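You operate a simulated robot arm through the tools that you are given. There is no shell and no other tool. Be economical: measure what you need, move in short steps, check, and stop when the job is done.

The job below is to be done with a simulated two-armed robot. You get a single attempt, and the scene is never put back.

TASK
Pick up the small labelled carton marked "green" from the third shelf from the top of the grey rack with one hand, pass it to the other hand and put it on the top of the parts bench. Set down upright: small labelled carton.

It is judged by the outcome, as a careful person would: the job done as asked, and still so three seconds after it is handed in. It fails if anything else is knocked over, pushed out of place, dropped, spilled or broken.

THE ROBOT
Two 7-joint arms with two-finger parallel grippers on one trunk, on a base that drives. Base frame: it is fixed to the floor where the robot stands at the start and does not move with it; the origin is under the middle of the robot, x ahead of it, y to its left, z up. Lengths are in mm, angles in degrees, forces in N, time in s.
The left shoulder is at the start at [124, 171, 1162], the right one opposite. With the tool pointing down near the work surface each hand reaches from about 380 to 900 mm from the robot's upright axis, wherever it stands, measured 20 degrees to its own side. Places, roughly: small labelled carton [1500, 0, 750]; top of the parts bench [600, -1300, 900]. Payload 4.4 kg a hand.
The tool frame of a hand sits at the grasp point between the pads (the TCP): z along the fingers, y along the line on which they close. The tips reach 23 mm beyond it. Largest opening 94 mm; finger width 38, thickness 10; the body of the gripper, 54 by 96 mm, starts 39 mm behind the TCP.
Orientation is that of the tool frame in the base frame, as [roll, pitch, yaw] about the fixed x, y, z axes, in that order (R = Rz(yaw) Ry(pitch) Rx(roll)). With the fingers straight down and closing along the base's y, the tool's x points along the base's -x, its y along +y and its z along -z.

THE INTERFACE
- The arms move only by the tool send_rows. It takes "left_commands", "right_commands" or both (then of equal length, played together; a hand with none holds still); each is a list that holds one entry, the list of rows, each a list of 6 numbers: the shift along the base's x, y, z in mm, then the turn, a rotation vector about the base's x, y, z in degrees. In form: [[[tx, ty, tz, ax, ay, az], ...]]. A call has 1 to 8 rows; each row is the pose to reach, as a shift and turn from the pose commanded when the call began. "left_jaw" and "right_jaw" are, for a hand that has rows, the opening, from 0 (shut) to 1 (fully open), set as the call begins (left out, the last holds). Each row takes 0.2 s and may step no farther than 50 mm and 8.6 degrees from the row before; otherwise, or with a gripper value out of range, the whole call is refused. Where a pose cannot be reached the arm comes as near as it can. A force on the tool above 40 N (or 10 N above the force at the start of the call, whichever is more), or a blocked arm, ends the call early, and 0.2 s more pass. The fingers move at their own pace (about 72 mm/s each) and stop on an object; they squeeze with about 27 N. The grip force told is the motor's: it shows also when the fingers shut on nothing. Time passes only in rows, and 0.2 s behind the last, so rows that repeat a pose let the fingers close. The reply holds the time, the measured pose of the TCP, the force on the tool along the base axes, the opening and the grip force, in the units named above and with some noise, with the torque about the TCP (base axes, N m) and any sound that the robot's microphone picked up.
- Cameras (640 x 400 px; columns grow to the right, rows downward): "scene" is now at [245.1, -10.6, 1325.2]; the picture's right is [-0.11, -0.99, 0.00], its down [-0.37, 0.04, -0.93] and it looks along [0.92, -0.10, -0.37] (base axes); focal length 259 px, centre (320, 200). "left" rides on the left gripper at [86, -16, -74] in its tool frame; the picture's right is [0.18, 0.98, 0.00], its down [-0.58, 0.11, -0.81] and it looks along [-0.79, 0.15, 0.59] (tool axes); focal length 243 px, centre (320, 200). "right" rides on the right gripper at [86, 16, -74] in its tool frame; the picture's right is [-0.18, 0.98, 0.00], its down [-0.58, -0.11, -0.81] and it looks along [-0.79, -0.15, 0.59] (tool axes); focal length 243 px, centre (320, 200).
- grab_frame(camera): a new picture of that camera. It takes no simulated time.
- raise_lower(by): slides the trunk up (or, below 0, down) by that many mm; the arms and the scene camera ride with it, the base frame stays. It gives what a move gives, with no picture.
- steer(legs): drives the robot by 1 to 6 legs, each [ahead, left, turn to the left] in mm, mm and degrees, along the robot's own axes; the way and the turn of a leg run together, so that a leg with both is an arc; at most 1500 mm and 180 degrees a leg. The arms and the cameras ride along, it lands a little off, and it stops where it bumps. It gives what a move gives.
- pan_tilt(pan, tilt): turns the head with the scene camera to pan (to the left, within 80 degrees either way) and tilt (down, from -29 to 69), counted from straight ahead of the robot. It gives what a move gives.
- point_at(camera, pixels): for up to 12 pixels [column, row] of the newest picture of that camera ("zoom" is the newest enlarged one), the place [x, y, z] in the base frame of the surface seen there, good to about 2 mm. It takes no simulated time.
- inspect(camera, box): a new picture of the part [left, top, right, bottom] of that camera's present view, enlarged. It takes no simulated time.
- close_job(): hands the job in; it is judged then, once.

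Work in short steps. Measure before you move; look again where a grasp or a placing could have gone wrong, and mend it. You have 80 turns and 78 pictures in all, those below and enlarged ones among them. Open the grippers and draw the arms clear of the work before you hand the job in, unless the task says otherwise; then end with one line.

The tools are called by a JSON object that holds its "op" and its "data". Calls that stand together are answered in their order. send_rows: Moves the arms, as the interface text tells. Its arguments: {"type":"object","properties":{"left_commands":{"type":"array"},"left_jaw":{"type":"number"},"right_commands":{"type":"array"},"right_jaw":{"type":"number"}},"required":[]} The other tools are called the same way: raise_lower (by) slides the trunk up or down; steer (legs) drives the base; pan_tilt (pan, tilt) turns the head that bears the scene camera; grab_frame (camera) takes a picture; point_at (camera, pixels) gives the place of the surface under pixels of a picture; inspect (camera, box) takes an enlarged picture of a part of a camera's view; close_job () hands the job in.

At the start:

```text
t: 0.0
left_eef_pos: [596.1, 237.1, 1096.8]
left_tcp_rot: [-179.9, 0.0, -179.9]
left_wrist_force: [-0.2, -0.8, 0.7]
left_moment: [0.02, 0.01, 0.01]
left_grip_width: 93.8
left_gripper_force: 0.2
right_eef_pos: [550.6, -270.2, 1080.3]
right_tcp_rot: [180.0, 0.0, 180.0]
right_wrist_force: [0.4, 0.6, 0.2]
right_moment: [-0.01, 0.02, 0.0]
right_grip_width: 94.0
right_gripper_force: 0.1
trunk travel left (down, up): [-175.0, 213.0]
robot x, y, heading: [1.8, 0.1, -0.3]
head pan, tilt: [-6.4, 21.7]
```

scene: 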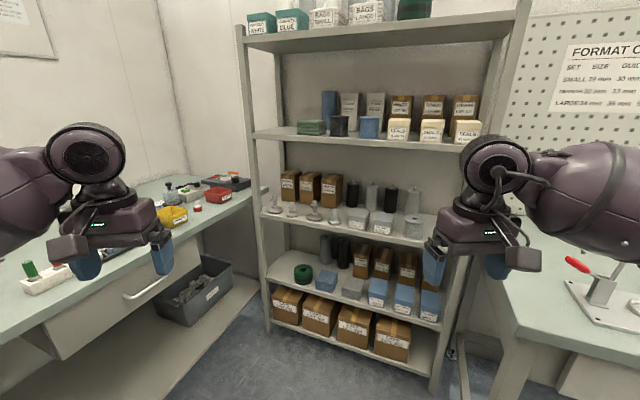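
right: 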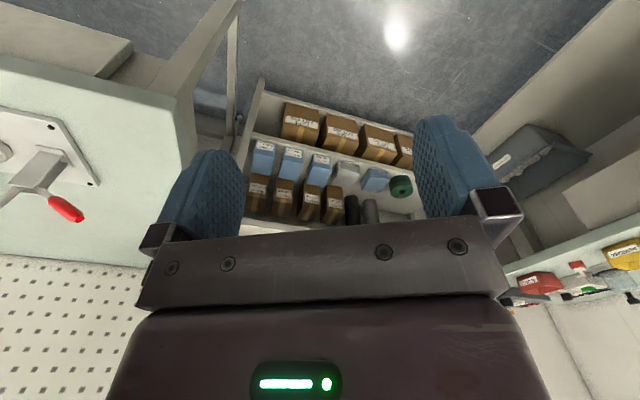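
left: 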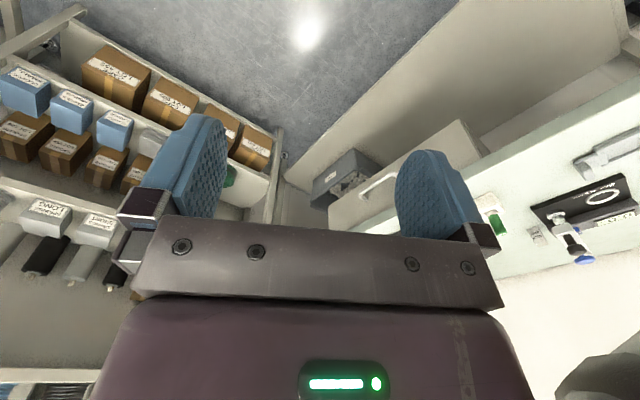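

The rack's third shelf is at around rows 170-240. I enlarge it to find the "green" carton.

{"op": "inspect", "data": {"camera": "scene", "box": [255, 160, 445, 280]}}

{"op": "point_at", "data": {"camera": "scene", "pixels": [[289, 186], [308, 188], [330, 190], [267, 213], [430, 236], [262, 135], [450, 145], [590, 240], [510, 300], [620, 270]]}}

```text
3.33 times, centred on (350, 220) of scene
```

zoom: 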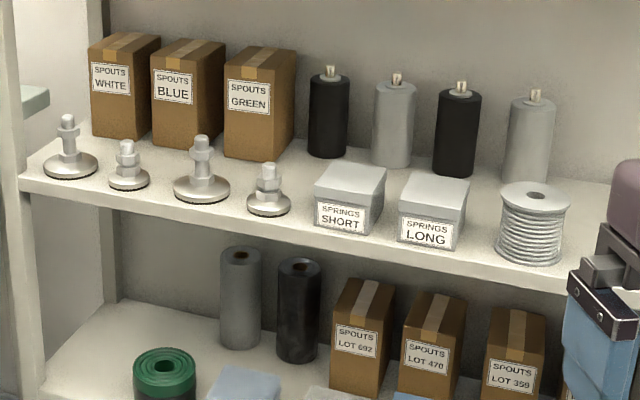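

```text
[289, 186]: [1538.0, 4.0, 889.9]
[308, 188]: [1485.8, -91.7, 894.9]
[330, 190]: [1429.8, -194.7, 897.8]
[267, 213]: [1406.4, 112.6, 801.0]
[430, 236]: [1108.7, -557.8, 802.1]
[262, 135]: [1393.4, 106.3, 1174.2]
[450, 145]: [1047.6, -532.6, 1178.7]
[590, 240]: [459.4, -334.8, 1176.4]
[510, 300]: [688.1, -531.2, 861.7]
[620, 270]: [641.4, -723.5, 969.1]
```

The GREEN carton is the third one at the back (zoom about 260,105). I measure its corners, its neighbours, the shelf and the shelf above.

{"op": "point_at", "data": {"camera": "zoom", "pixels": [[229, 70], [266, 76], [292, 54], [258, 48], [228, 152], [266, 157], [275, 140], [290, 120], [220, 48], [214, 130], [312, 90], [330, 78]]}}

{"op": "point_at", "data": {"camera": "zoom", "pixels": [[202, 140], [228, 185], [267, 166], [290, 205], [250, 208], [177, 185], [320, 178], [348, 165], [318, 222], [30, 184], [240, 165], [345, 110]]}}

{"op": "grab_frame", "data": {"camera": "scene"}}

```text
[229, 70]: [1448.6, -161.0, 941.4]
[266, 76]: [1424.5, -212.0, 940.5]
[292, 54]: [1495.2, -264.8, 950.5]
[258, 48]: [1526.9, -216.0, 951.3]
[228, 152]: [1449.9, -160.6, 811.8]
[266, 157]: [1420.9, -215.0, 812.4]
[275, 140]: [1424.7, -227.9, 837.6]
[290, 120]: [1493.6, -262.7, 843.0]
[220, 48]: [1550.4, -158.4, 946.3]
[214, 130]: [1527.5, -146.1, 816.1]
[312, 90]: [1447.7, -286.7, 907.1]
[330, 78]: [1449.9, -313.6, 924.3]
```

```text
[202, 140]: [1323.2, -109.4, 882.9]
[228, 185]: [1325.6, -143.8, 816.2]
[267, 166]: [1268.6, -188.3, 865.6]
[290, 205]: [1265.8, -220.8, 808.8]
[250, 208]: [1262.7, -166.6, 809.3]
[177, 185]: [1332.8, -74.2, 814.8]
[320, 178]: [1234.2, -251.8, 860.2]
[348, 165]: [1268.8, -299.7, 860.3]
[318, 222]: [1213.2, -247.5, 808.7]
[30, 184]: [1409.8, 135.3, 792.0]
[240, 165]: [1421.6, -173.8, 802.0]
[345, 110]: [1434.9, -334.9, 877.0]
```

```text
73 pictures are left
```

scene: 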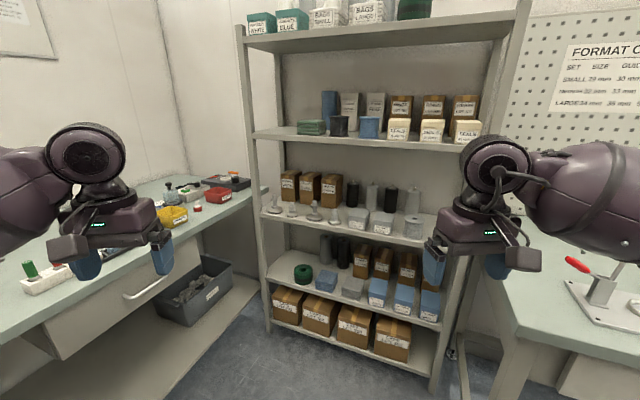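

The carton spans about (1449,-161) to (1420,-222) at its front, with its base at z 802 and top at z 950. The rack is turned about -24°. Before driving I look at the bench on the right and the floor space.

{"op": "pan_tilt", "data": {"pan": -65, "tilt": 30}}

{"op": "grab_frame", "data": {"camera": "scene"}}

```text
t: 1.3
left_eef_pos: [596.6, 239.0, 1098.0]
left_tcp_rot: [179.9, 0.1, 180.0]
left_wrist_force: [-0.2, 0.4, -0.5]
left_moment: [0.0, 0.02, 0.01]
left_grip_width: 94.3
left_gripper_force: 0.0
right_eef_pos: [549.8, -270.3, 1080.6]
right_tcp_rot: [180.0, 0.0, -179.9]
right_wrist_force: [0.7, -0.4, 0.3]
right_moment: [-0.04, 0.01, -0.01]
right_grip_width: 93.9
right_gripper_force: 0.0
trunk travel left (down, up): [-175.0, 213.0]
robot x, y, heading: [1.0, 4.3, -0.0]
head pan, tilt: [-65.0, 30.0]
```

```text
72 pictures are left
```

scene: 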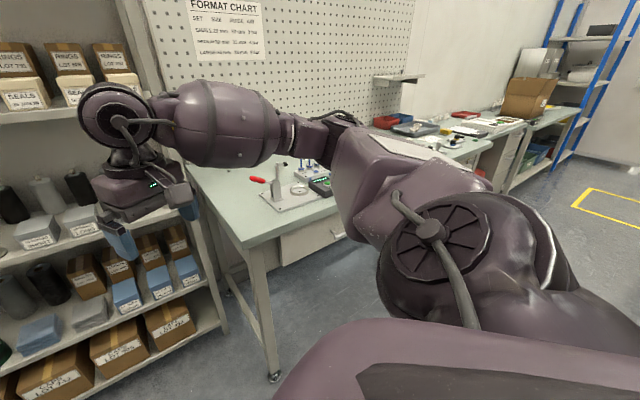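

I measure the benches' extents to work out which is at [600,-1300,900] and where its edges lie.

{"op": "point_at", "data": {"camera": "scene", "pixels": [[250, 248], [190, 170], [330, 205], [273, 375], [225, 290], [470, 148], [480, 160], [440, 130], [500, 125], [225, 180], [395, 125], [290, 225]]}}

{"op": "inspect", "data": {"camera": "scene", "box": [180, 60, 600, 280]}}

```text
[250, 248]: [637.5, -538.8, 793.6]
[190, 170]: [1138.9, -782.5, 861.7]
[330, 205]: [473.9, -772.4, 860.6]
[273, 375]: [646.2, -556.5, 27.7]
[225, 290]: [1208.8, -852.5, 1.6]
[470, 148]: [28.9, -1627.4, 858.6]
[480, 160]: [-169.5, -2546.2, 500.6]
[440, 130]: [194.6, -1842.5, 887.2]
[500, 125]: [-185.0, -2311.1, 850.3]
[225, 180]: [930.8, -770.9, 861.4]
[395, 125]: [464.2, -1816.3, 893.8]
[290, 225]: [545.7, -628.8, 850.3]
```

```text
1.52 times, centred on (390, 170) of scene
```

zoom: 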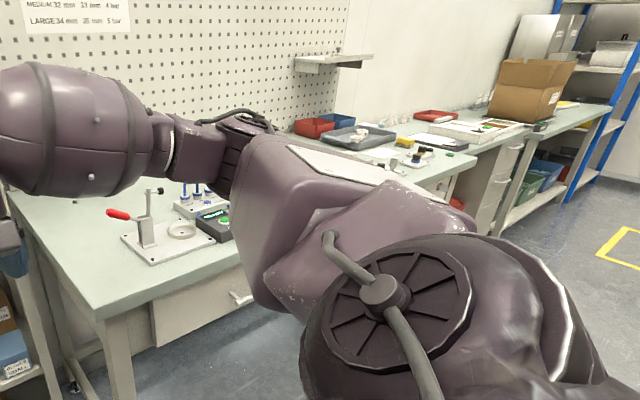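

The parts bench is the pegboard one, with its top at z≈861. Next I pitch the left hand up to fingers-forward at 30° down, and tuck the right hand back.

{"op": "send_rows", "data": {"left_commands": [[[-12, -4, -8, 0, -7.5, 0], [-24, -8, -16, 0, -15, 0], [-36, -12, -24, 0, -22.5, 0], [-48, -16, -32, 0, -30, 0], [-60, -20, -40, 0, -37.5, 0], [-70, -24, -48, 0, -45, 0], [-75, -28, -56, 0, -52.5, 0], [-80, -32, -64, 0, -60, 0]]], "right_commands": [[[-15, 0, 0, 0, 0, 0], [-30, 0, 0, 0, 0, 0], [-45, -5, 0, 0, 0, 0], [-60, -10, 0, 0, 0, 0], [-75, -15, 0, 0, 0, 0], [-90, -20, 0, 0, 0, 0], [-105, -25, 0, 0, 0, 0], [-120, -30, 0, 0, 0, 0]]], "left_jaw": 1}}

{"op": "pan_tilt", "data": {"pan": 10, "tilt": 25}}

{"op": "grab_frame", "data": {"camera": "scene"}}

```text
t: 3.3
left_eef_pos: [556.1, 233.5, 1026.9]
left_tcp_rot: [163.7, 60.4, 167.8]
left_wrist_force: [0.8, -0.5, -0.4]
left_moment: [-0.01, 0.02, -0.02]
left_grip_width: 94.1
left_gripper_force: 0.1
left hand out of reach, approached as far as the arm can: row 6, 7, 8
right_eef_pos: [430.1, -300.0, 1080.2]
right_tcp_rot: [-179.9, 0.0, 180.0]
right_wrist_force: [0.3, 0.1, -0.5]
right_moment: [-0.02, 0.02, -0.01]
right_grip_width: 94.1
right_gripper_force: 0.1
trunk travel left (down, up): [-175.0, 213.0]
robot x, y, heading: [0.6, 0.4, 0.0]
head pan, tilt: [-65.0, 30.0]
stopped in row 8 (left hand): the arm was blocked; the commanded pose is now the measured one
```

```text
t: 4.8
left_eef_pos: [555.3, 232.6, 1027.1]
left_tcp_rot: [163.7, 60.4, 167.8]
left_wrist_force: [0.3, 0.1, 0.6]
left_moment: [-0.02, 0.03, 0.02]
left_grip_width: 94.0
left_gripper_force: 0.2
right_eef_pos: [430.1, -300.8, 1079.2]
right_tcp_rot: [180.0, 0.0, 179.9]
right_wrist_force: [-0.5, -0.2, 0.4]
right_moment: [-0.01, 0.05, 0.01]
right_grip_width: 94.0
right_gripper_force: 0.0
trunk travel left (down, up): [-175.0, 213.0]
robot x, y, heading: [2.3, 2.0, 0.1]
head pan, tilt: [10.0, 25.0]
```

```text
70 pictures are left
```

scene: 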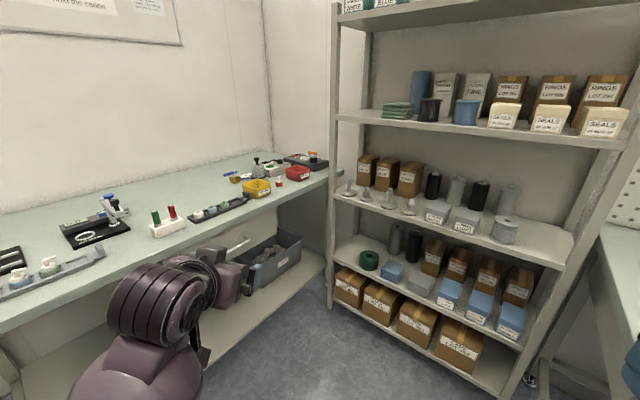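

The left hand was too folded at that reach, though it is nearly in the wanted orientation. I extend it forward and correct the tilt by about 8°.

{"op": "send_rows", "data": {"left_commands": [[[25, -5, -12, -1.6, 0.2, -0.4], [50, -10, -24, -3.2, 0.5, -0.8], [75, -15, -36, -4.8, 0.7, -1.2], [100, -20, -48, -6.4, 1, -1.6], [125, -30, -60, -8, 1.2, -2], [125, -30, -60, -8, 1.2, -2]]]}}

{"op": "pan_tilt", "data": {"pan": 10, "tilt": 45}}

{"op": "grab_frame", "data": {"camera": "scene"}}

```text
t: 6.2
left_eef_pos: [678.9, 202.0, 968.7]
left_tcp_rot: [-179.9, 60.1, 179.9]
left_wrist_force: [-0.2, 0.3, 0.1]
left_moment: [-0.01, 0.0, -0.01]
left_grip_width: 94.3
left_gripper_force: 0.0
right_eef_pos: [431.1, -301.1, 1079.4]
right_tcp_rot: [-180.0, 0.0, 180.0]
right_wrist_force: [0.4, 0.5, 0.1]
right_moment: [0.02, 0.04, 0.0]
right_grip_width: 93.9
right_gripper_force: 0.0
trunk travel left (down, up): [-175.0, 213.0]
robot x, y, heading: [-2.6, -0.2, -0.1]
head pan, tilt: [10.0, 25.0]
```

```text
t: 7.0
left_eef_pos: [678.4, 202.7, 968.7]
left_tcp_rot: [179.9, 60.0, 179.8]
left_wrist_force: [0.3, 0.2, 1.2]
left_moment: [-0.02, -0.03, -0.03]
left_grip_width: 93.9
left_gripper_force: 0.1
right_eef_pos: [430.1, -299.6, 1078.9]
right_tcp_rot: [179.9, 0.0, 180.0]
right_wrist_force: [0.8, -0.6, -0.6]
right_moment: [0.01, 0.01, -0.03]
right_grip_width: 94.2
right_gripper_force: 0.1
trunk travel left (down, up): [-175.0, 213.0]
robot x, y, heading: [0.0, 1.3, -0.0]
head pan, tilt: [10.0, 45.0]
```

```text
69 pictures are left
```

scene: 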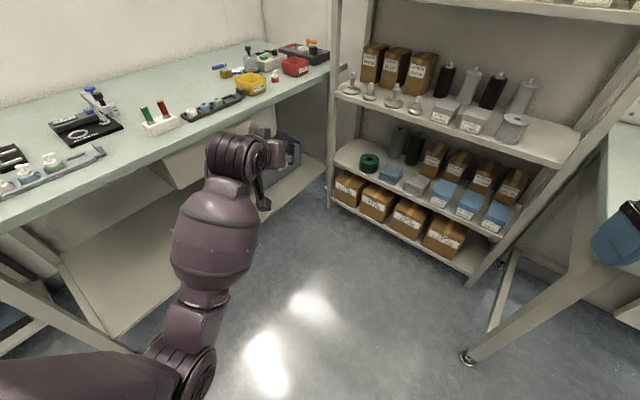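

I check heights of the forearm and wrist parts, to know what will pass over the shelf and under the one above.

{"op": "point_at", "data": {"camera": "scene", "pixels": [[215, 230], [225, 185], [235, 150], [265, 150], [258, 190], [270, 200], [185, 330], [205, 290], [255, 155], [300, 150]]}}

{"op": "inspect", "data": {"camera": "scene", "box": [160, 110, 320, 230]}}

```text
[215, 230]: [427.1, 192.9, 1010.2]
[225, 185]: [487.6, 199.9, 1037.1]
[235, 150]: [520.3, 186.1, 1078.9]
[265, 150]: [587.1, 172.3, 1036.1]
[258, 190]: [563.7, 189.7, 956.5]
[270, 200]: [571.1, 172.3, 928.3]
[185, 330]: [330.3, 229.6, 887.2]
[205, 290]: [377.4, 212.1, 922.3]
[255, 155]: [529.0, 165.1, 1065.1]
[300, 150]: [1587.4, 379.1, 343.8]
```

```text
3.33 times, centred on (240, 170) of scene
```

zoom: 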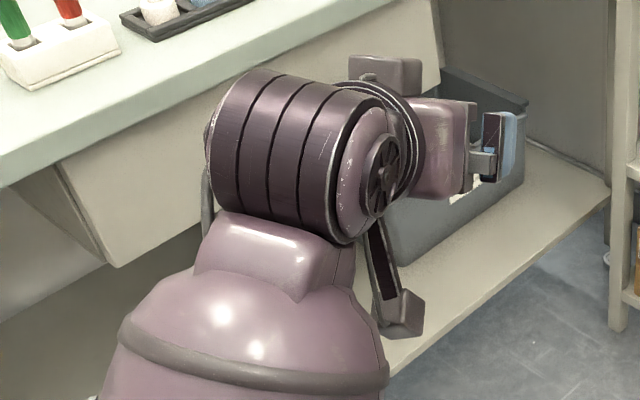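

The forearm sits below the wrist, with its elbow at about desk height. I measure the left desk's front edge before driving.

{"op": "point_at", "data": {"camera": "scene", "pixels": [[20, 218], [100, 184], [180, 146], [260, 96], [325, 66], [330, 200], [465, 280], [468, 358], [210, 375], [60, 395]]}}

```text
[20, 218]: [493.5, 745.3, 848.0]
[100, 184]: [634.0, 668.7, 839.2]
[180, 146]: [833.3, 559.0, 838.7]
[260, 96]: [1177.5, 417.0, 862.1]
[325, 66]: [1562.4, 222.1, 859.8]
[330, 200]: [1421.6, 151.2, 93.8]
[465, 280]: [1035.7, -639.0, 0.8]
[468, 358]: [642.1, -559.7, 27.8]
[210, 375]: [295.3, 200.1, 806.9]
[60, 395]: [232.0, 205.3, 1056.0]
```

The desk is well clear. The bench corner will end up near the right elbow, so I check the right arm's shape.

{"op": "pan_tilt", "data": {"pan": -65, "tilt": 40}}

{"op": "grab_frame", "data": {"camera": "scene"}}

{"op": "point_at", "data": {"camera": "scene", "pixels": [[250, 120], [180, 110], [320, 150], [400, 180], [350, 220], [290, 200], [420, 260], [200, 180]]}}

```text
t: 8.4
left_eef_pos: [680.1, 202.7, 968.4]
left_tcp_rot: [179.9, 60.0, 179.8]
left_wrist_force: [-0.3, -0.2, 0.1]
left_moment: [0.04, 0.02, 0.03]
left_grip_width: 94.0
left_gripper_force: 0.0
right_eef_pos: [430.0, -299.7, 1079.4]
right_tcp_rot: [180.0, 0.0, 180.0]
right_wrist_force: [-0.4, -0.4, -0.3]
right_moment: [0.0, 0.02, 0.02]
right_grip_width: 93.9
right_gripper_force: 0.1
trunk travel left (down, up): [-175.0, 213.0]
robot x, y, heading: [2.9, 2.3, -0.1]
head pan, tilt: [-65.0, 40.0]
```

```text
67 pictures are left
```

scene: 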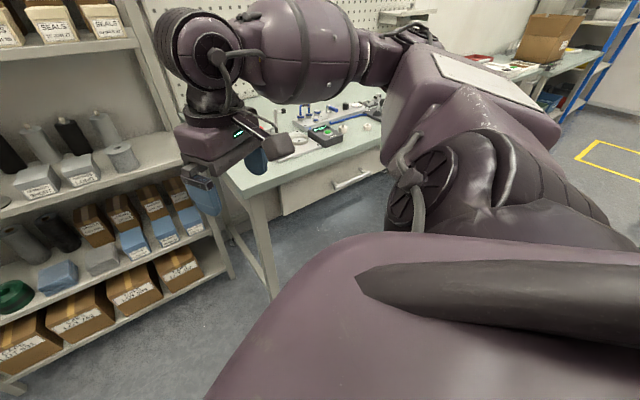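

```text
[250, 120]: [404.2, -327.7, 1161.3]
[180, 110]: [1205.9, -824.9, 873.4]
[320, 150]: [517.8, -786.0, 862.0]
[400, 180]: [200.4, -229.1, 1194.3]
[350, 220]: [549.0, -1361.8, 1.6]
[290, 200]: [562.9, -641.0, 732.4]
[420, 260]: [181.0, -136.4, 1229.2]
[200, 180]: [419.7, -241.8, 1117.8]
```

The right elbow is high (z≈1200) and clears the bench. I drive to a standoff about 250 mm short of the grasp, facing the rack at -25°.

{"op": "steer", "data": {"legs": [[0, 0, -25], [470, 236, 0]]}}

{"op": "pan_tilt", "data": {"pan": 8, "tilt": 30}}

{"op": "grab_frame", "data": {"camera": "scene"}}

{"op": "grab_frame", "data": {"camera": "left"}}

```text
t: 12.8
left_eef_pos: [1225.4, -82.4, 968.4]
left_tcp_rot: [-180.0, 59.9, 155.4]
left_wrist_force: [0.5, 0.3, -0.6]
left_moment: [-0.02, 0.01, 0.0]
left_grip_width: 94.1
left_gripper_force: 0.1
right_eef_pos: [791.2, -436.1, 1078.1]
right_tcp_rot: [-180.0, 0.0, 155.7]
right_wrist_force: [0.0, -0.9, 0.0]
right_moment: [0.02, 0.04, 0.02]
right_grip_width: 93.9
right_gripper_force: 0.0
trunk travel left (down, up): [-175.0, 213.0]
robot x, y, heading: [521.2, 15.9, -24.7]
head pan, tilt: [-65.0, 40.0]
```

```text
t: 14.2
left_eef_pos: [1225.5, -82.1, 968.4]
left_tcp_rot: [179.9, 60.1, 155.4]
left_wrist_force: [0.2, 0.0, -0.5]
left_moment: [-0.03, -0.07, -0.05]
left_grip_width: 94.0
left_gripper_force: 0.1
right_eef_pos: [790.0, -436.3, 1078.5]
right_tcp_rot: [180.0, 0.0, 155.6]
right_wrist_force: [1.0, 0.3, 0.1]
right_moment: [0.01, -0.02, 0.05]
right_grip_width: 94.1
right_gripper_force: 0.1
trunk travel left (down, up): [-175.0, 213.0]
robot x, y, heading: [522.5, 19.8, -24.3]
head pan, tilt: [8.0, 30.0]
```

```text
66 pictures are left
```

scene: 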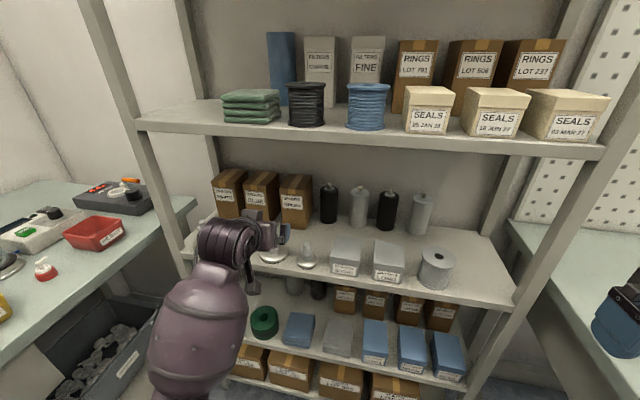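

```text
65 pictures are left
```

left: 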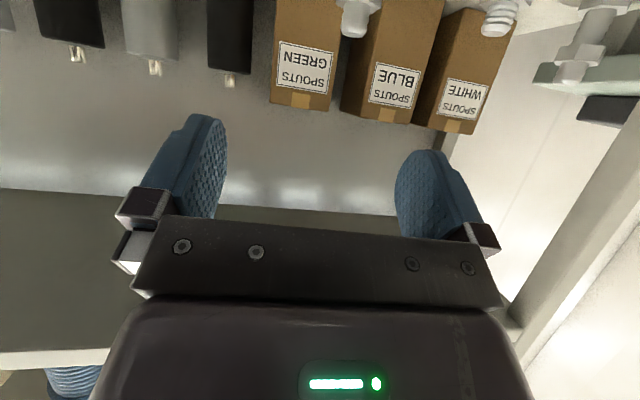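

The left hand's camera sees the cartons upside down (GREEN label at 305,65). I measure the carton's faces, the feet, and the edge of the shelf above.

{"op": "point_at", "data": {"camera": "left", "pixels": [[275, 90], [329, 97], [280, 20], [337, 20], [302, 104], [345, 98], [350, 60], [250, 60], [355, 20], [498, 20], [302, 40]]}}

{"op": "inspect", "data": {"camera": "scene", "box": [170, 120, 370, 300]}}

{"op": "point_at", "data": {"camera": "scene", "pixels": [[284, 186], [306, 190], [311, 178], [302, 152], [400, 143], [250, 128], [250, 136], [306, 246], [264, 258], [183, 249], [350, 280]]}}

```text
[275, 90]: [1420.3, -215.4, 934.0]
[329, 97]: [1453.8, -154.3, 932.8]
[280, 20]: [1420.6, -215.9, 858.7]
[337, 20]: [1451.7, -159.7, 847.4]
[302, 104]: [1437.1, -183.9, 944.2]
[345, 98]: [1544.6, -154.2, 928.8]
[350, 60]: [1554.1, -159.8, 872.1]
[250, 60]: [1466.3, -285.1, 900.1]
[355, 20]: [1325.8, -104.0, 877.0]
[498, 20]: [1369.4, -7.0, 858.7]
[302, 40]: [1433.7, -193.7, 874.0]
```

```text
2.22 times, centred on (270, 210) of scene
```

zoom: 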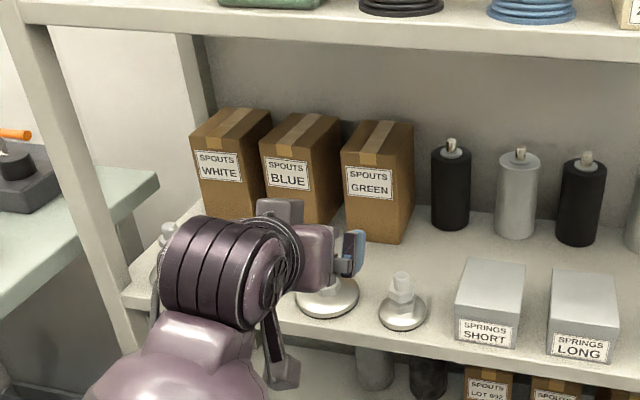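

```text
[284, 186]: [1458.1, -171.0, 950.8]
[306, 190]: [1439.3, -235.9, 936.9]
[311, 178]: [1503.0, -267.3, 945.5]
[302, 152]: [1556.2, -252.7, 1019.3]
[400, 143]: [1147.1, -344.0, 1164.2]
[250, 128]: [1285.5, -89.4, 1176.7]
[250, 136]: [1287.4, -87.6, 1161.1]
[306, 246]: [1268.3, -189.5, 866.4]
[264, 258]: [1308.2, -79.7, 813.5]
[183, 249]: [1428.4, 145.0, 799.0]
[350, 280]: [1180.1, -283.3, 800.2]
```

The front face runs (1454,-154) to (1420,-216), so the carton faces -28.5° with its front centre at (1437,-185). I yaw the hand -4° and raise it 15 mm, then drive 155 mm ahead to a pre-grasp point 100 mm short.

{"op": "send_rows", "data": {"left_commands": [[[0, 0, 8, 0, 0, -2], [0, 0, 15, 0, 0, -4], [0, 0, 15, 0, 0, -4]]]}}

{"op": "steer", "data": {"legs": [[155, 0, 0]]}}

{"op": "grab_frame", "data": {"camera": "scene"}}

{"op": "grab_frame", "data": {"camera": "left"}}

```text
t: 15.0
left_eef_pos: [1226.0, -82.9, 982.8]
left_tcp_rot: [180.0, 60.0, 151.5]
left_wrist_force: [0.8, 0.0, 0.1]
left_moment: [-0.02, -0.01, -0.01]
left_grip_width: 94.1
left_gripper_force: 0.1
right_eef_pos: [789.6, -437.0, 1080.1]
right_tcp_rot: [-179.9, 0.0, 155.5]
right_wrist_force: [-0.1, -0.8, 0.3]
right_moment: [-0.01, -0.03, -0.01]
right_grip_width: 94.0
right_gripper_force: 0.0
trunk travel left (down, up): [-175.0, 213.0]
robot x, y, heading: [522.3, 13.3, -24.4]
head pan, tilt: [8.0, 30.0]
```

```text
t: 16.4
left_eef_pos: [1363.9, -145.0, 982.4]
left_tcp_rot: [179.9, 60.1, 151.5]
left_wrist_force: [0.2, 0.3, -0.2]
left_moment: [0.0, -0.02, 0.02]
left_grip_width: 94.0
left_gripper_force: 0.0
right_eef_pos: [929.7, -499.8, 1079.2]
right_tcp_rot: [-179.9, -0.1, 155.6]
right_wrist_force: [-0.4, -0.8, -0.6]
right_moment: [0.02, 0.03, 0.0]
right_grip_width: 94.2
right_gripper_force: 0.1
trunk travel left (down, up): [-175.0, 213.0]
robot x, y, heading: [661.9, -44.5, -24.5]
head pan, tilt: [8.0, 30.0]
```

```text
63 pictures are left
```

scene: 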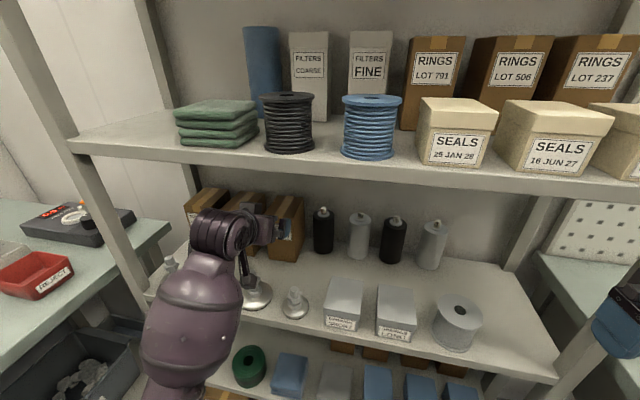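

```text
62 pictures are left
```

left: 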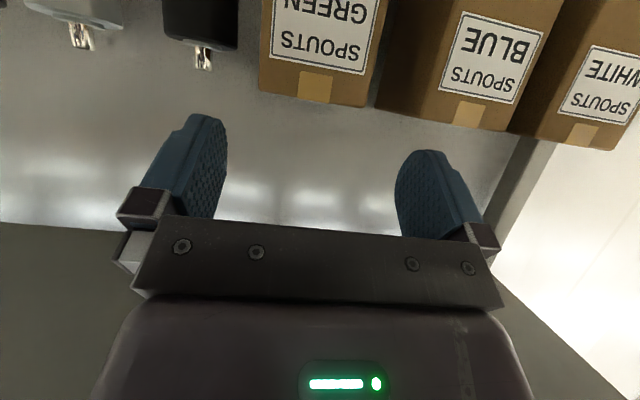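

It looks aligned. I re-measure the carton's front edges from here before moving in.

{"op": "point_at", "data": {"camera": "left", "pixels": [[262, 60], [372, 60], [262, 85], [366, 100], [315, 100], [385, 100], [395, 60], [240, 30]]}}

```text
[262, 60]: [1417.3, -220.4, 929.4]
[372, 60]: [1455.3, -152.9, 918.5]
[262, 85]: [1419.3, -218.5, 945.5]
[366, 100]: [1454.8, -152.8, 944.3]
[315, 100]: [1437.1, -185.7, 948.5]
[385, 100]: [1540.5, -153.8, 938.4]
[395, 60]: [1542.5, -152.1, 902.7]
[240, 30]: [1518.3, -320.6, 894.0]
```

The carton is 78 mm wide with its front centre at (1436,-187), facing -29.4°. I advance along the finger line to 20 mm past the front face, jaws open.

{"op": "send_rows", "data": {"left_commands": [[[18, -10.3, -11.5, 0, 0, -0.2], [36, -20.5, -23, 0, 0, -0.4], [54, -30.8, -34.4, 0, 0, -0.6], [72, -41, -46, 0, 0, -0.8], [89.9, -51.3, -57.4, 0, 0, -0.9], [89.9, -51.3, -57.4, 0, 0, -0.9]]]}}

{"op": "grab_frame", "data": {"camera": "left"}}

{"op": "inspect", "data": {"camera": "scene", "box": [160, 160, 340, 340]}}

```text
t: 17.8
left_eef_pos: [1454.6, -196.0, 924.4]
left_tcp_rot: [179.9, 60.1, 150.6]
left_wrist_force: [-0.6, -0.3, 0.6]
left_moment: [0.01, -0.01, 0.01]
left_grip_width: 93.9
left_gripper_force: 0.1
right_eef_pos: [929.4, -498.8, 1080.4]
right_tcp_rot: [180.0, 0.1, 155.7]
right_wrist_force: [-0.8, -0.4, 0.3]
right_moment: [0.02, -0.01, 0.05]
right_grip_width: 93.9
right_gripper_force: 0.2
trunk travel left (down, up): [-175.0, 213.0]
robot x, y, heading: [661.4, -50.0, -24.3]
head pan, tilt: [8.0, 30.0]
```

```text
61 pictures are left
```

left: 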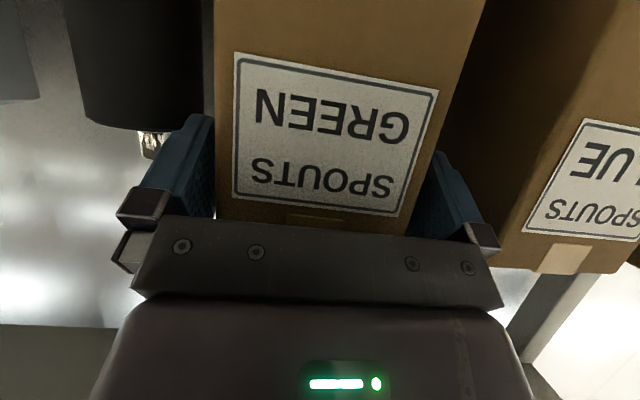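

```text
2.22 times, centred on (250, 250) of scene
```

zoom: 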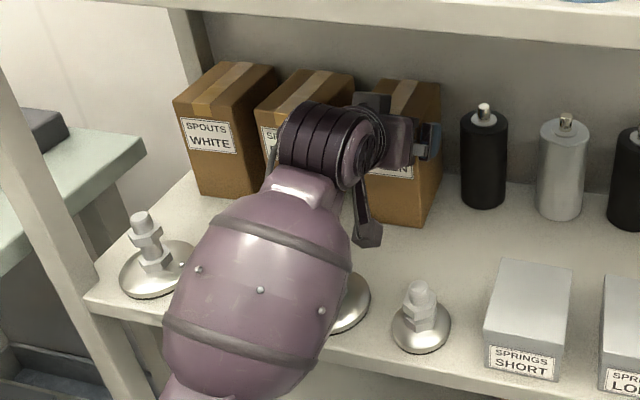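

The fingers straddle the carton with room on both sides. I close the left jaw.

{"op": "send_rows", "data": {"left_commands": [[[0, 0, 0, 0, 0, 0], [0, 0, 0, 0, 0, 0], [0, 0, 0, 0, 0, 0]]], "left_jaw": 0}}

```text
t: 18.6
left_eef_pos: [1456.0, -197.2, 926.1]
left_tcp_rot: [179.9, 60.0, 150.5]
left_wrist_force: [-0.2, -0.7, 0.5]
left_moment: [-0.16, -0.11, -0.02]
left_grip_width: 79.7
left_gripper_force: 27.3
right_eef_pos: [930.6, -499.1, 1079.2]
right_tcp_rot: [-180.0, 0.1, 155.7]
right_wrist_force: [0.0, 0.1, -0.4]
right_moment: [-0.04, -0.01, 0.0]
right_grip_width: 93.9
right_gripper_force: 0.0
trunk travel left (down, up): [-175.0, 213.0]
robot x, y, heading: [660.8, -50.1, -24.4]
head pan, tilt: [8.0, 30.0]
```

Gripped at 79.7 mm with 27 N. I lift 30 mm straight up and check.

{"op": "send_rows", "data": {"left_commands": [[[0, 0, 8, 0, 0, 0], [0, 0, 16, 0, 0, 0], [0, 0, 30, 0, 0, 0], [0, 0, 30, 0, 0, 0]]]}}

{"op": "inspect", "data": {"camera": "scene", "box": [160, 140, 340, 320]}}

{"op": "grab_frame", "data": {"camera": "left"}}

```text
t: 19.6
left_eef_pos: [1454.2, -195.1, 955.6]
left_tcp_rot: [-179.9, 60.0, 150.6]
left_wrist_force: [-0.2, -0.9, -1.7]
left_moment: [0.05, 0.01, 0.0]
left_grip_width: 80.1
left_gripper_force: 26.5
right_eef_pos: [929.6, -499.4, 1079.7]
right_tcp_rot: [180.0, 0.0, 155.8]
right_wrist_force: [0.2, -0.2, -0.5]
right_moment: [0.01, 0.0, -0.04]
right_grip_width: 93.8
right_gripper_force: 0.1
trunk travel left (down, up): [-175.0, 213.0]
robot x, y, heading: [661.6, -46.6, -24.2]
head pan, tilt: [8.0, 30.0]
```

```text
2.22 times, centred on (250, 230) of scene
```

zoom: 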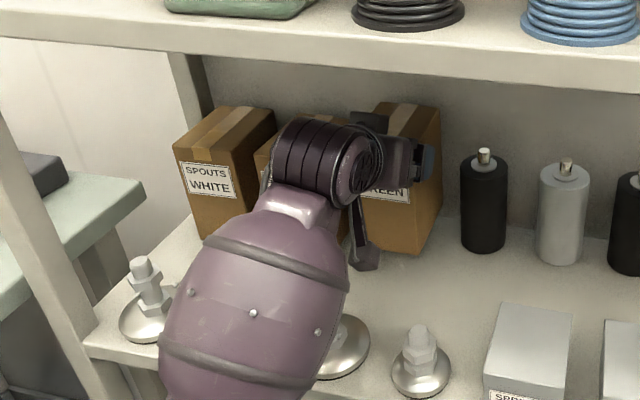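

```text
58 pictures are left
```

left: 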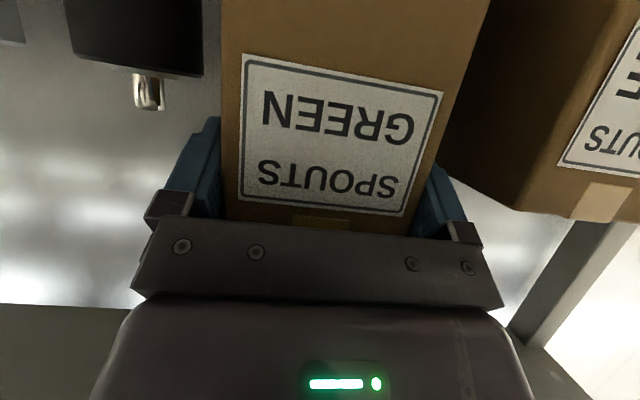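

The carton is off the shelf and held firmly. I bring it back and up so its base clears the levelling feet (tops near z 885) while staying under the upper shelf (z 1160).

{"op": "send_rows", "data": {"left_commands": [[[-4, 2, 15, 0, 0, 0], [-10, 5.5, 30, 0, 0, 0], [-22, 12, 45, 0, 0, 0], [-35, 19.4, 60, 0, 0, 0], [-52, 29, 75, 0, 0, 0], [-70, 38.8, 90, 0, 0, 0], [-70, 38.8, 90, 0, 0, 0]]]}}

{"op": "grab_frame", "data": {"camera": "scene"}}

{"op": "grab_frame", "data": {"camera": "left"}}

```text
t: 21.2
left_eef_pos: [1387.7, -159.3, 1037.3]
left_tcp_rot: [-179.9, 59.2, 150.8]
left_wrist_force: [-0.3, 0.0, -1.5]
left_moment: [0.08, 0.06, 0.02]
left_grip_width: 79.5
left_gripper_force: 26.9
right_eef_pos: [931.7, -499.2, 1076.9]
right_tcp_rot: [-180.0, -0.3, 155.7]
right_wrist_force: [0.2, -0.9, 0.7]
right_moment: [-0.02, -0.03, -0.02]
right_grip_width: 94.0
right_gripper_force: 0.0
trunk travel left (down, up): [-175.0, 213.0]
robot x, y, heading: [660.6, -48.1, -24.0]
head pan, tilt: [8.0, 30.0]
```

```text
57 pictures are left
```

scene: 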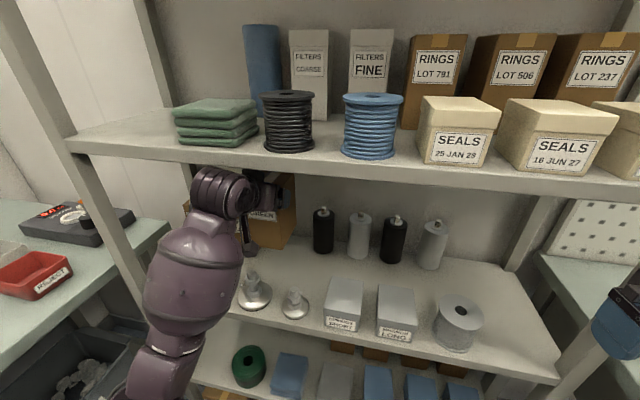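

```text
56 pictures are left
```

left: 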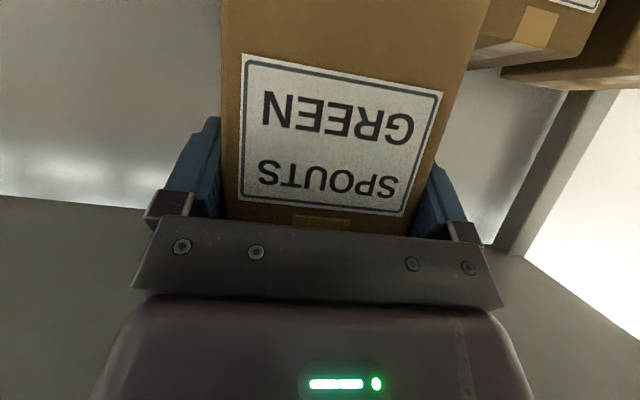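

The pose lags the command by about 8 mm in z, possibly from wrist contact. I check whether the wrist top touches the upper shelf.

{"op": "inspect", "data": {"camera": "scene", "box": [150, 110, 310, 250]}}

{"op": "point_at", "data": {"camera": "scene", "pixels": [[215, 170], [230, 180], [200, 180], [270, 176], [262, 168], [240, 160], [246, 185], [225, 172]]}}

```text
2.86 times, centred on (230, 180) of scene
```

zoom: 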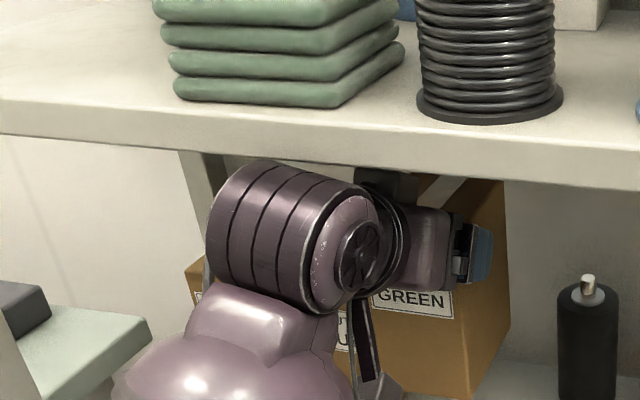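

```text
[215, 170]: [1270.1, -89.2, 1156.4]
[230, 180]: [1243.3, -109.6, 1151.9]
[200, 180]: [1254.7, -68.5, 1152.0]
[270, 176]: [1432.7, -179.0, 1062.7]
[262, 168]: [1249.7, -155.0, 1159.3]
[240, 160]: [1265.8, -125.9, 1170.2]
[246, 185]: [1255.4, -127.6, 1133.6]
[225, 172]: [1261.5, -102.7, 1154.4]
```

The wrist top (z 1156) is right at the upper shelf's lower lip. I drop 12 mm and pull straight back; the carton's base stays above the feet.

{"op": "send_rows", "data": {"left_commands": [[[-2, 1, -17, 0, 0, 0], [-10, 5.5, -19, 0, 0, 0], [-20, 11, -19, 0, 0, 0], [-20, 11, -19, 0, 0, 0]]]}}

{"op": "inspect", "data": {"camera": "scene", "box": [150, 110, 350, 330]}}

```text
t: 22.2
left_eef_pos: [1364.0, -147.8, 1026.8]
left_tcp_rot: [179.9, 60.0, 150.6]
left_wrist_force: [0.5, -0.7, -2.0]
left_moment: [-0.01, 0.05, 0.01]
left_grip_width: 79.9
left_gripper_force: 27.1
right_eef_pos: [930.0, -499.6, 1077.9]
right_tcp_rot: [180.0, 0.1, 155.7]
right_wrist_force: [0.2, -0.1, -0.4]
right_moment: [0.02, 0.01, -0.01]
right_grip_width: 93.8
right_gripper_force: 0.0
trunk travel left (down, up): [-175.0, 213.0]
robot x, y, heading: [662.8, -46.8, -24.2]
head pan, tilt: [8.0, 30.0]
```

```text
1.82 times, centred on (250, 220) of scene
```

zoom: 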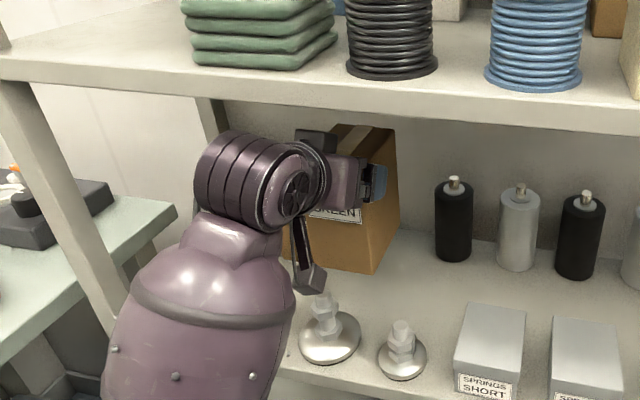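

Free now, with pose equal to command. I check the bolt tops against the carton's base before reversing.

{"op": "point_at", "data": {"camera": "zoom", "pixels": [[323, 296], [327, 302], [402, 322], [350, 268], [375, 270], [300, 150]]}}

```text
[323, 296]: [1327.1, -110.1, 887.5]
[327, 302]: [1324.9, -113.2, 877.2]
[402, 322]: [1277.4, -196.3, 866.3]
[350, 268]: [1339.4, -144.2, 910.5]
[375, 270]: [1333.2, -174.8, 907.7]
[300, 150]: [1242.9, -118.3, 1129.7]
```

The clearance is about 17 mm over the tallest bolt. I raise 12 mm, then reverse the base 330 mm.

{"op": "send_rows", "data": {"left_commands": [[[0, 0, 12, 0, 0, 0], [0, 0, 12, 0, 0, 0]]]}}

{"op": "steer", "data": {"legs": [[-330, 0, 0]]}}

{"op": "grab_frame", "data": {"camera": "scene"}}

```text
t: 22.8
left_eef_pos: [1364.2, -146.9, 1039.5]
left_tcp_rot: [179.9, 59.9, 150.6]
left_wrist_force: [-0.3, -0.1, -1.7]
left_moment: [0.05, 0.08, 0.03]
left_grip_width: 79.9
left_gripper_force: 26.8
right_eef_pos: [929.4, -498.8, 1080.0]
right_tcp_rot: [-180.0, 0.1, 155.8]
right_wrist_force: [0.0, -0.2, -0.3]
right_moment: [0.01, -0.01, 0.0]
right_grip_width: 93.9
right_gripper_force: 0.0
trunk travel left (down, up): [-175.0, 213.0]
robot x, y, heading: [663.5, -47.9, -24.4]
head pan, tilt: [8.0, 30.0]
```

```text
t: 25.0
left_eef_pos: [1067.0, -16.4, 1039.3]
left_tcp_rot: [179.9, 60.1, 150.2]
left_wrist_force: [0.3, -0.4, -1.0]
left_moment: [0.03, 0.05, 0.0]
left_grip_width: 79.8
left_gripper_force: 27.4
right_eef_pos: [628.9, -366.3, 1079.9]
right_tcp_rot: [180.0, 0.1, 155.2]
right_wrist_force: [0.4, -0.4, 0.0]
right_moment: [0.04, 0.01, 0.02]
right_grip_width: 93.9
right_gripper_force: 0.1
trunk travel left (down, up): [-175.0, 213.0]
robot x, y, heading: [360.5, 92.4, -24.7]
head pan, tilt: [8.0, 30.0]
```

```text
53 pictures are left
```

scene: 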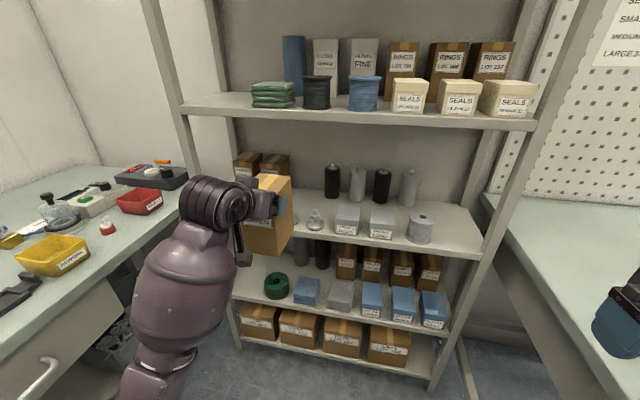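

Clear of the rack with the carton upright. For the handover I swing the carton to the robot's centre line, with the left fingers pointing to the right, in two halves.

{"op": "send_rows", "data": {"left_commands": [[[-19, -11, 0, 0, 0, -8.4], [-38, -21, 0, 0, 0, -16.8], [-57, -32, 0, 0, 0, -25.2], [-76, -43, 0, 0, 0, -33.6], [-95, -53, 0, 0, 0, -42]]]}}

{"op": "send_rows", "data": {"left_commands": [[[-19, -11, 0, 0, 0, -8.4], [-38, -21, 0, 0, 0, -16.8], [-57, -32, 0, 0, 0, -25.2], [-76, -43, 0, 0, 0, -33.6], [-94, -53, 0, 0, 0, -42], [-94, -53, 0, 0, 0, -42]]]}}

{"op": "grab_frame", "data": {"camera": "scene"}}

```text
t: 26.2
left_eef_pos: [970.3, -70.7, 1037.8]
left_tcp_rot: [-180.0, 59.9, 108.1]
left_wrist_force: [0.0, 0.6, -0.9]
left_moment: [0.07, 0.0, -0.04]
left_grip_width: 79.9
left_gripper_force: 27.1
right_eef_pos: [629.6, -364.4, 1079.8]
right_tcp_rot: [-179.9, 0.1, 155.3]
right_wrist_force: [0.3, 0.0, -0.1]
right_moment: [0.03, 0.0, 0.01]
right_grip_width: 94.2
right_gripper_force: 0.1
trunk travel left (down, up): [-175.0, 213.0]
robot x, y, heading: [365.6, 91.3, -24.9]
head pan, tilt: [8.0, 30.0]
```

```text
t: 27.6
left_eef_pos: [879.7, -124.8, 1037.1]
left_tcp_rot: [180.0, 60.1, 66.1]
left_wrist_force: [0.3, 0.1, -1.3]
left_moment: [0.05, -0.01, 0.0]
left_grip_width: 79.8
left_gripper_force: 27.7
right_eef_pos: [629.3, -365.6, 1078.1]
right_tcp_rot: [180.0, 0.0, 155.1]
right_wrist_force: [0.6, 0.3, 0.8]
right_moment: [-0.02, 0.02, -0.02]
right_grip_width: 93.9
right_gripper_force: 0.1
trunk travel left (down, up): [-175.0, 213.0]
robot x, y, heading: [366.4, 86.4, -24.8]
head pan, tilt: [8.0, 30.0]
```

```text
52 pictures are left
```

scene: 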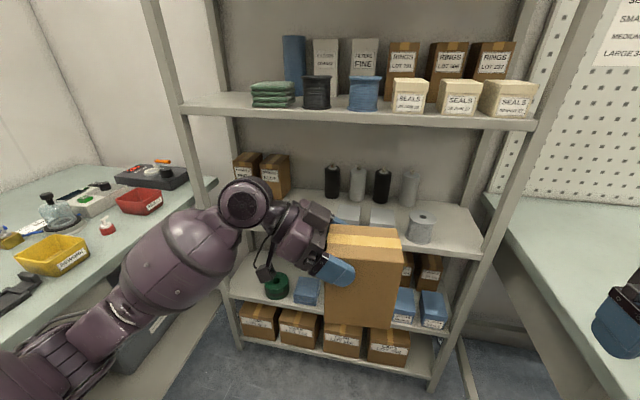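

The carton is upright in front (330-400, 230-320), its back half free. I raise the right hand and turn it +91° about the vertical, so it can come down across the same side faces with its camera away from the left hand.

{"op": "send_rows", "data": {"right_commands": [[[0, 0, 12, 0, 0, 8.3], [0, 0, 24, 0, 0, 16.6], [0, 0, 36, 0, 0, 24.9], [0, 0, 48, 0, 0, 33.2], [0, 0, 60, 0, 0, 41.5]]]}}

{"op": "send_rows", "data": {"right_commands": [[[0, 0, 0, 0, 0, 8.3], [0, 0, 0, 0, 0, 16.6], [0, 0, 0, 0, 0, 24.9], [0, 0, 0, 0, 0, 33.2], [0, 0, 0, 0, 0, 41.5], [0, 0, 0, 0, 0, 49.5], [0, 0, 0, 0, 0, 49.5]]]}}

{"op": "grab_frame", "data": {"camera": "right"}}

{"op": "point_at", "data": {"camera": "scene", "pixels": [[330, 230], [398, 233], [399, 252], [330, 249], [365, 228], [365, 248], [330, 310], [390, 320], [335, 268]]}}

```text
t: 28.8
left_eef_pos: [880.0, -123.2, 1037.4]
left_tcp_rot: [180.0, 60.0, 66.2]
left_wrist_force: [-0.2, -0.4, -1.0]
left_moment: [0.07, -0.04, -0.02]
left_grip_width: 79.8
left_gripper_force: 26.6
right_eef_pos: [629.7, -366.0, 1140.7]
right_tcp_rot: [179.9, 0.0, -163.2]
right_wrist_force: [-0.4, -0.2, -0.3]
right_moment: [0.02, 0.04, 0.01]
right_grip_width: 94.1
right_gripper_force: 0.1
trunk travel left (down, up): [-175.0, 213.0]
robot x, y, heading: [365.9, 85.0, -24.9]
head pan, tilt: [8.0, 30.0]
```

```text
t: 30.4
left_eef_pos: [879.6, -124.6, 1037.5]
left_tcp_rot: [-179.9, 60.0, 66.1]
left_wrist_force: [-0.2, -0.2, -2.4]
left_moment: [0.03, -0.02, 0.02]
left_grip_width: 79.8
left_gripper_force: 27.0
right_eef_pos: [631.0, -263.3, 1160.3]
right_tcp_rot: [179.9, 0.0, -114.0]
right_wrist_force: [0.1, -0.2, 0.8]
right_moment: [-0.01, 0.03, 0.01]
right_grip_width: 94.2
right_gripper_force: 0.1
right hand out of reach, approached as far as the arm can: row 3, 4, 5, 6, 7
trunk travel left (down, up): [-175.0, 213.0]
robot x, y, heading: [365.7, 87.2, -24.8]
head pan, tilt: [8.0, 30.0]
```

```text
51 pictures are left
```

right: 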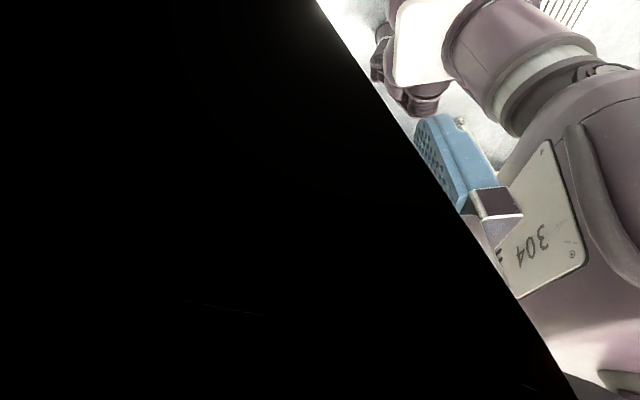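

```text
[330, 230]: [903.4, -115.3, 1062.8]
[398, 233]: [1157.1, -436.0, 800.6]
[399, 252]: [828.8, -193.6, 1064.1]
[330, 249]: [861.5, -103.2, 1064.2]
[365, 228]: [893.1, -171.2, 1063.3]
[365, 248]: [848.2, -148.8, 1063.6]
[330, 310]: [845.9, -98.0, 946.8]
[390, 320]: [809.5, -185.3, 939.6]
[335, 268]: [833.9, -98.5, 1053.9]
```

The carton is about 105 mm deep and 80 wide, its top at z 1064. The right hand has the right orientation at (631,-263,1160). I move it part of the way first, because its commanded pose may differ from the measured one.

{"op": "send_rows", "data": {"right_commands": [[[30, 15, 5, 0, 0, 0], [60, 30, 10, 0, 0, 0], [90, 45, 10, 0, 0, 0], [120, 60, 10, 0, 0, 0], [120, 60, 10, 0, 0, 0]]]}}

{"op": "grab_frame", "data": {"camera": "scene"}}

```text
t: 31.6
left_eef_pos: [879.9, -124.6, 1037.9]
left_tcp_rot: [179.9, 60.0, 66.1]
left_wrist_force: [0.1, 0.2, -1.4]
left_moment: [0.07, -0.06, -0.04]
left_grip_width: 79.7
left_gripper_force: 27.1
right_eef_pos: [747.8, -201.2, 1167.9]
right_tcp_rot: [-179.9, 0.0, -113.9]
right_wrist_force: [0.3, 0.5, 0.3]
right_moment: [0.0, 0.03, 0.03]
right_grip_width: 94.0
right_gripper_force: 0.0
trunk travel left (down, up): [-175.0, 213.0]
robot x, y, heading: [368.1, 90.1, -24.9]
head pan, tilt: [8.0, 30.0]
```

```text
50 pictures are left
```

scene: 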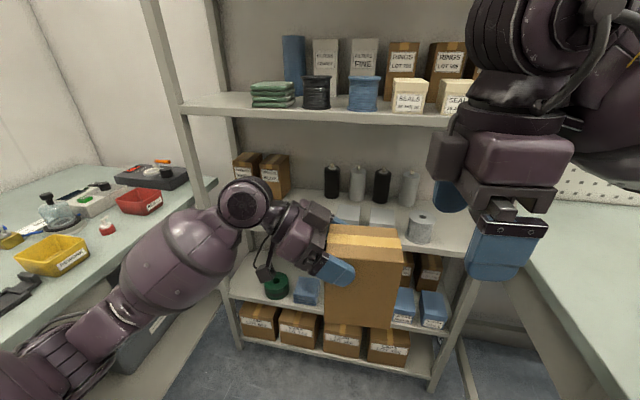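

The small boxes on the inner sides of both grippers may come close together. I measure them.

{"op": "inspect", "data": {"camera": "scene", "box": [210, 60, 590, 300]}}

{"op": "point_at", "data": {"camera": "scene", "pixels": [[432, 145], [433, 175], [455, 145], [450, 178], [470, 250], [520, 255], [310, 210], [325, 212], [290, 215], [275, 215]]}}

```text
1.67 times, centred on (400, 180) of scene
```

zoom: 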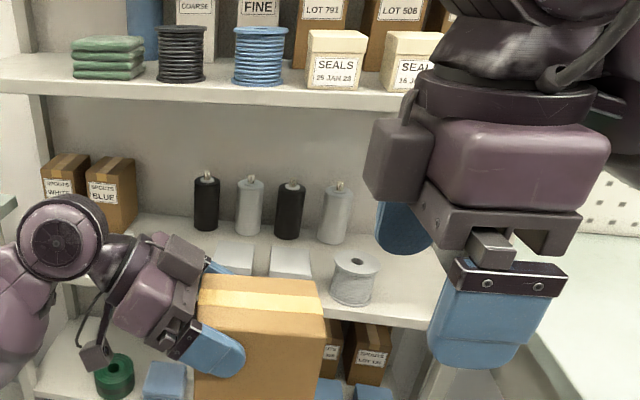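

```text
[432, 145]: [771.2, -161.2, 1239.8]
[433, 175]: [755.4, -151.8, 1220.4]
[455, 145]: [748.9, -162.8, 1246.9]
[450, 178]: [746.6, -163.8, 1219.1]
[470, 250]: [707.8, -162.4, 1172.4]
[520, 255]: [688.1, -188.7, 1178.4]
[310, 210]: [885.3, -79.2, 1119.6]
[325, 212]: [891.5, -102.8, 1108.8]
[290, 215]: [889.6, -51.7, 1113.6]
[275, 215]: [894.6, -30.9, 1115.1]
```

There will be about 28 mm between the boxes at the grasp point. I move the right hand above the carton's back half at z 1168.

{"op": "send_rows", "data": {"right_commands": [[[28, 6, 0, 0, 0, 0], [55, 12, 0, 0, 0, 0], [82, 19, 0, 0, 0, 0], [109.2, 25.4, 0, 0, 0, 0], [109.2, 25.4, 0, 0, 0, 0]]]}}

{"op": "grab_frame", "data": {"camera": "scene"}}

{"op": "grab_frame", "data": {"camera": "right"}}

```text
t: 32.8
left_eef_pos: [878.7, -124.7, 1038.1]
left_tcp_rot: [180.0, 60.0, 66.1]
left_wrist_force: [-0.6, -0.9, -1.2]
left_moment: [0.06, -0.03, 0.02]
left_grip_width: 80.1
left_gripper_force: 27.8
right_eef_pos: [810.0, -144.5, 1168.9]
right_tcp_rot: [-180.0, 0.0, -113.9]
right_wrist_force: [0.3, 0.9, 0.4]
right_moment: [-0.01, 0.05, -0.02]
right_grip_width: 94.0
right_gripper_force: 0.1
right hand out of reach, approached as far as the arm can: row 1, 2, 3, 4, 5
trunk travel left (down, up): [-175.0, 213.0]
robot x, y, heading: [364.7, 86.8, -24.6]
head pan, tilt: [8.0, 30.0]
```

```text
48 pictures are left
```

scene: 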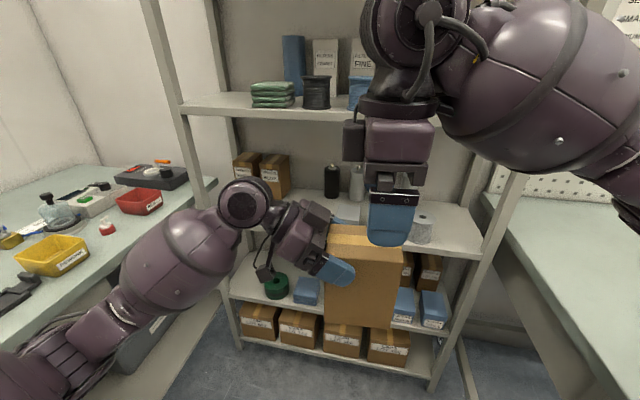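

```text
47 pictures are left
```

right: 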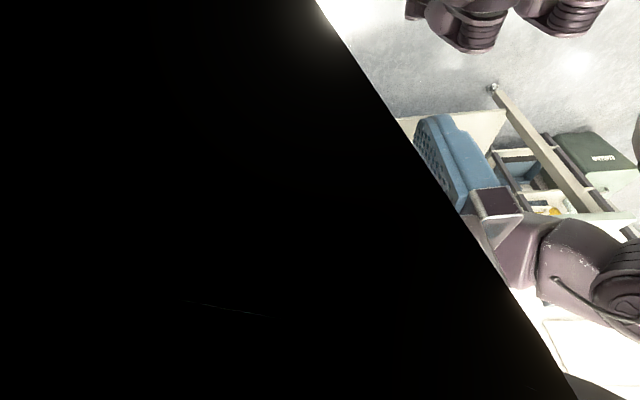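

The right hand cannot quite reach that spot at this yaw. I back it off to where it was reachable and test lowering to grasp height beside the carton.

{"op": "send_rows", "data": {"right_commands": [[[-30, -35, 0, 0, 0, 0], [-70, -80, 0, 0, 0, 0], [-70, -80, -40, 0, 0, 0], [-70, -80, -80, 0, 0, 0], [-70, -80, -125, 0, 0, 0], [-70, -80, -125, 0, 0, 0]]]}}

```text
refused: row 2 steps farther than a row can; nothing moved
```

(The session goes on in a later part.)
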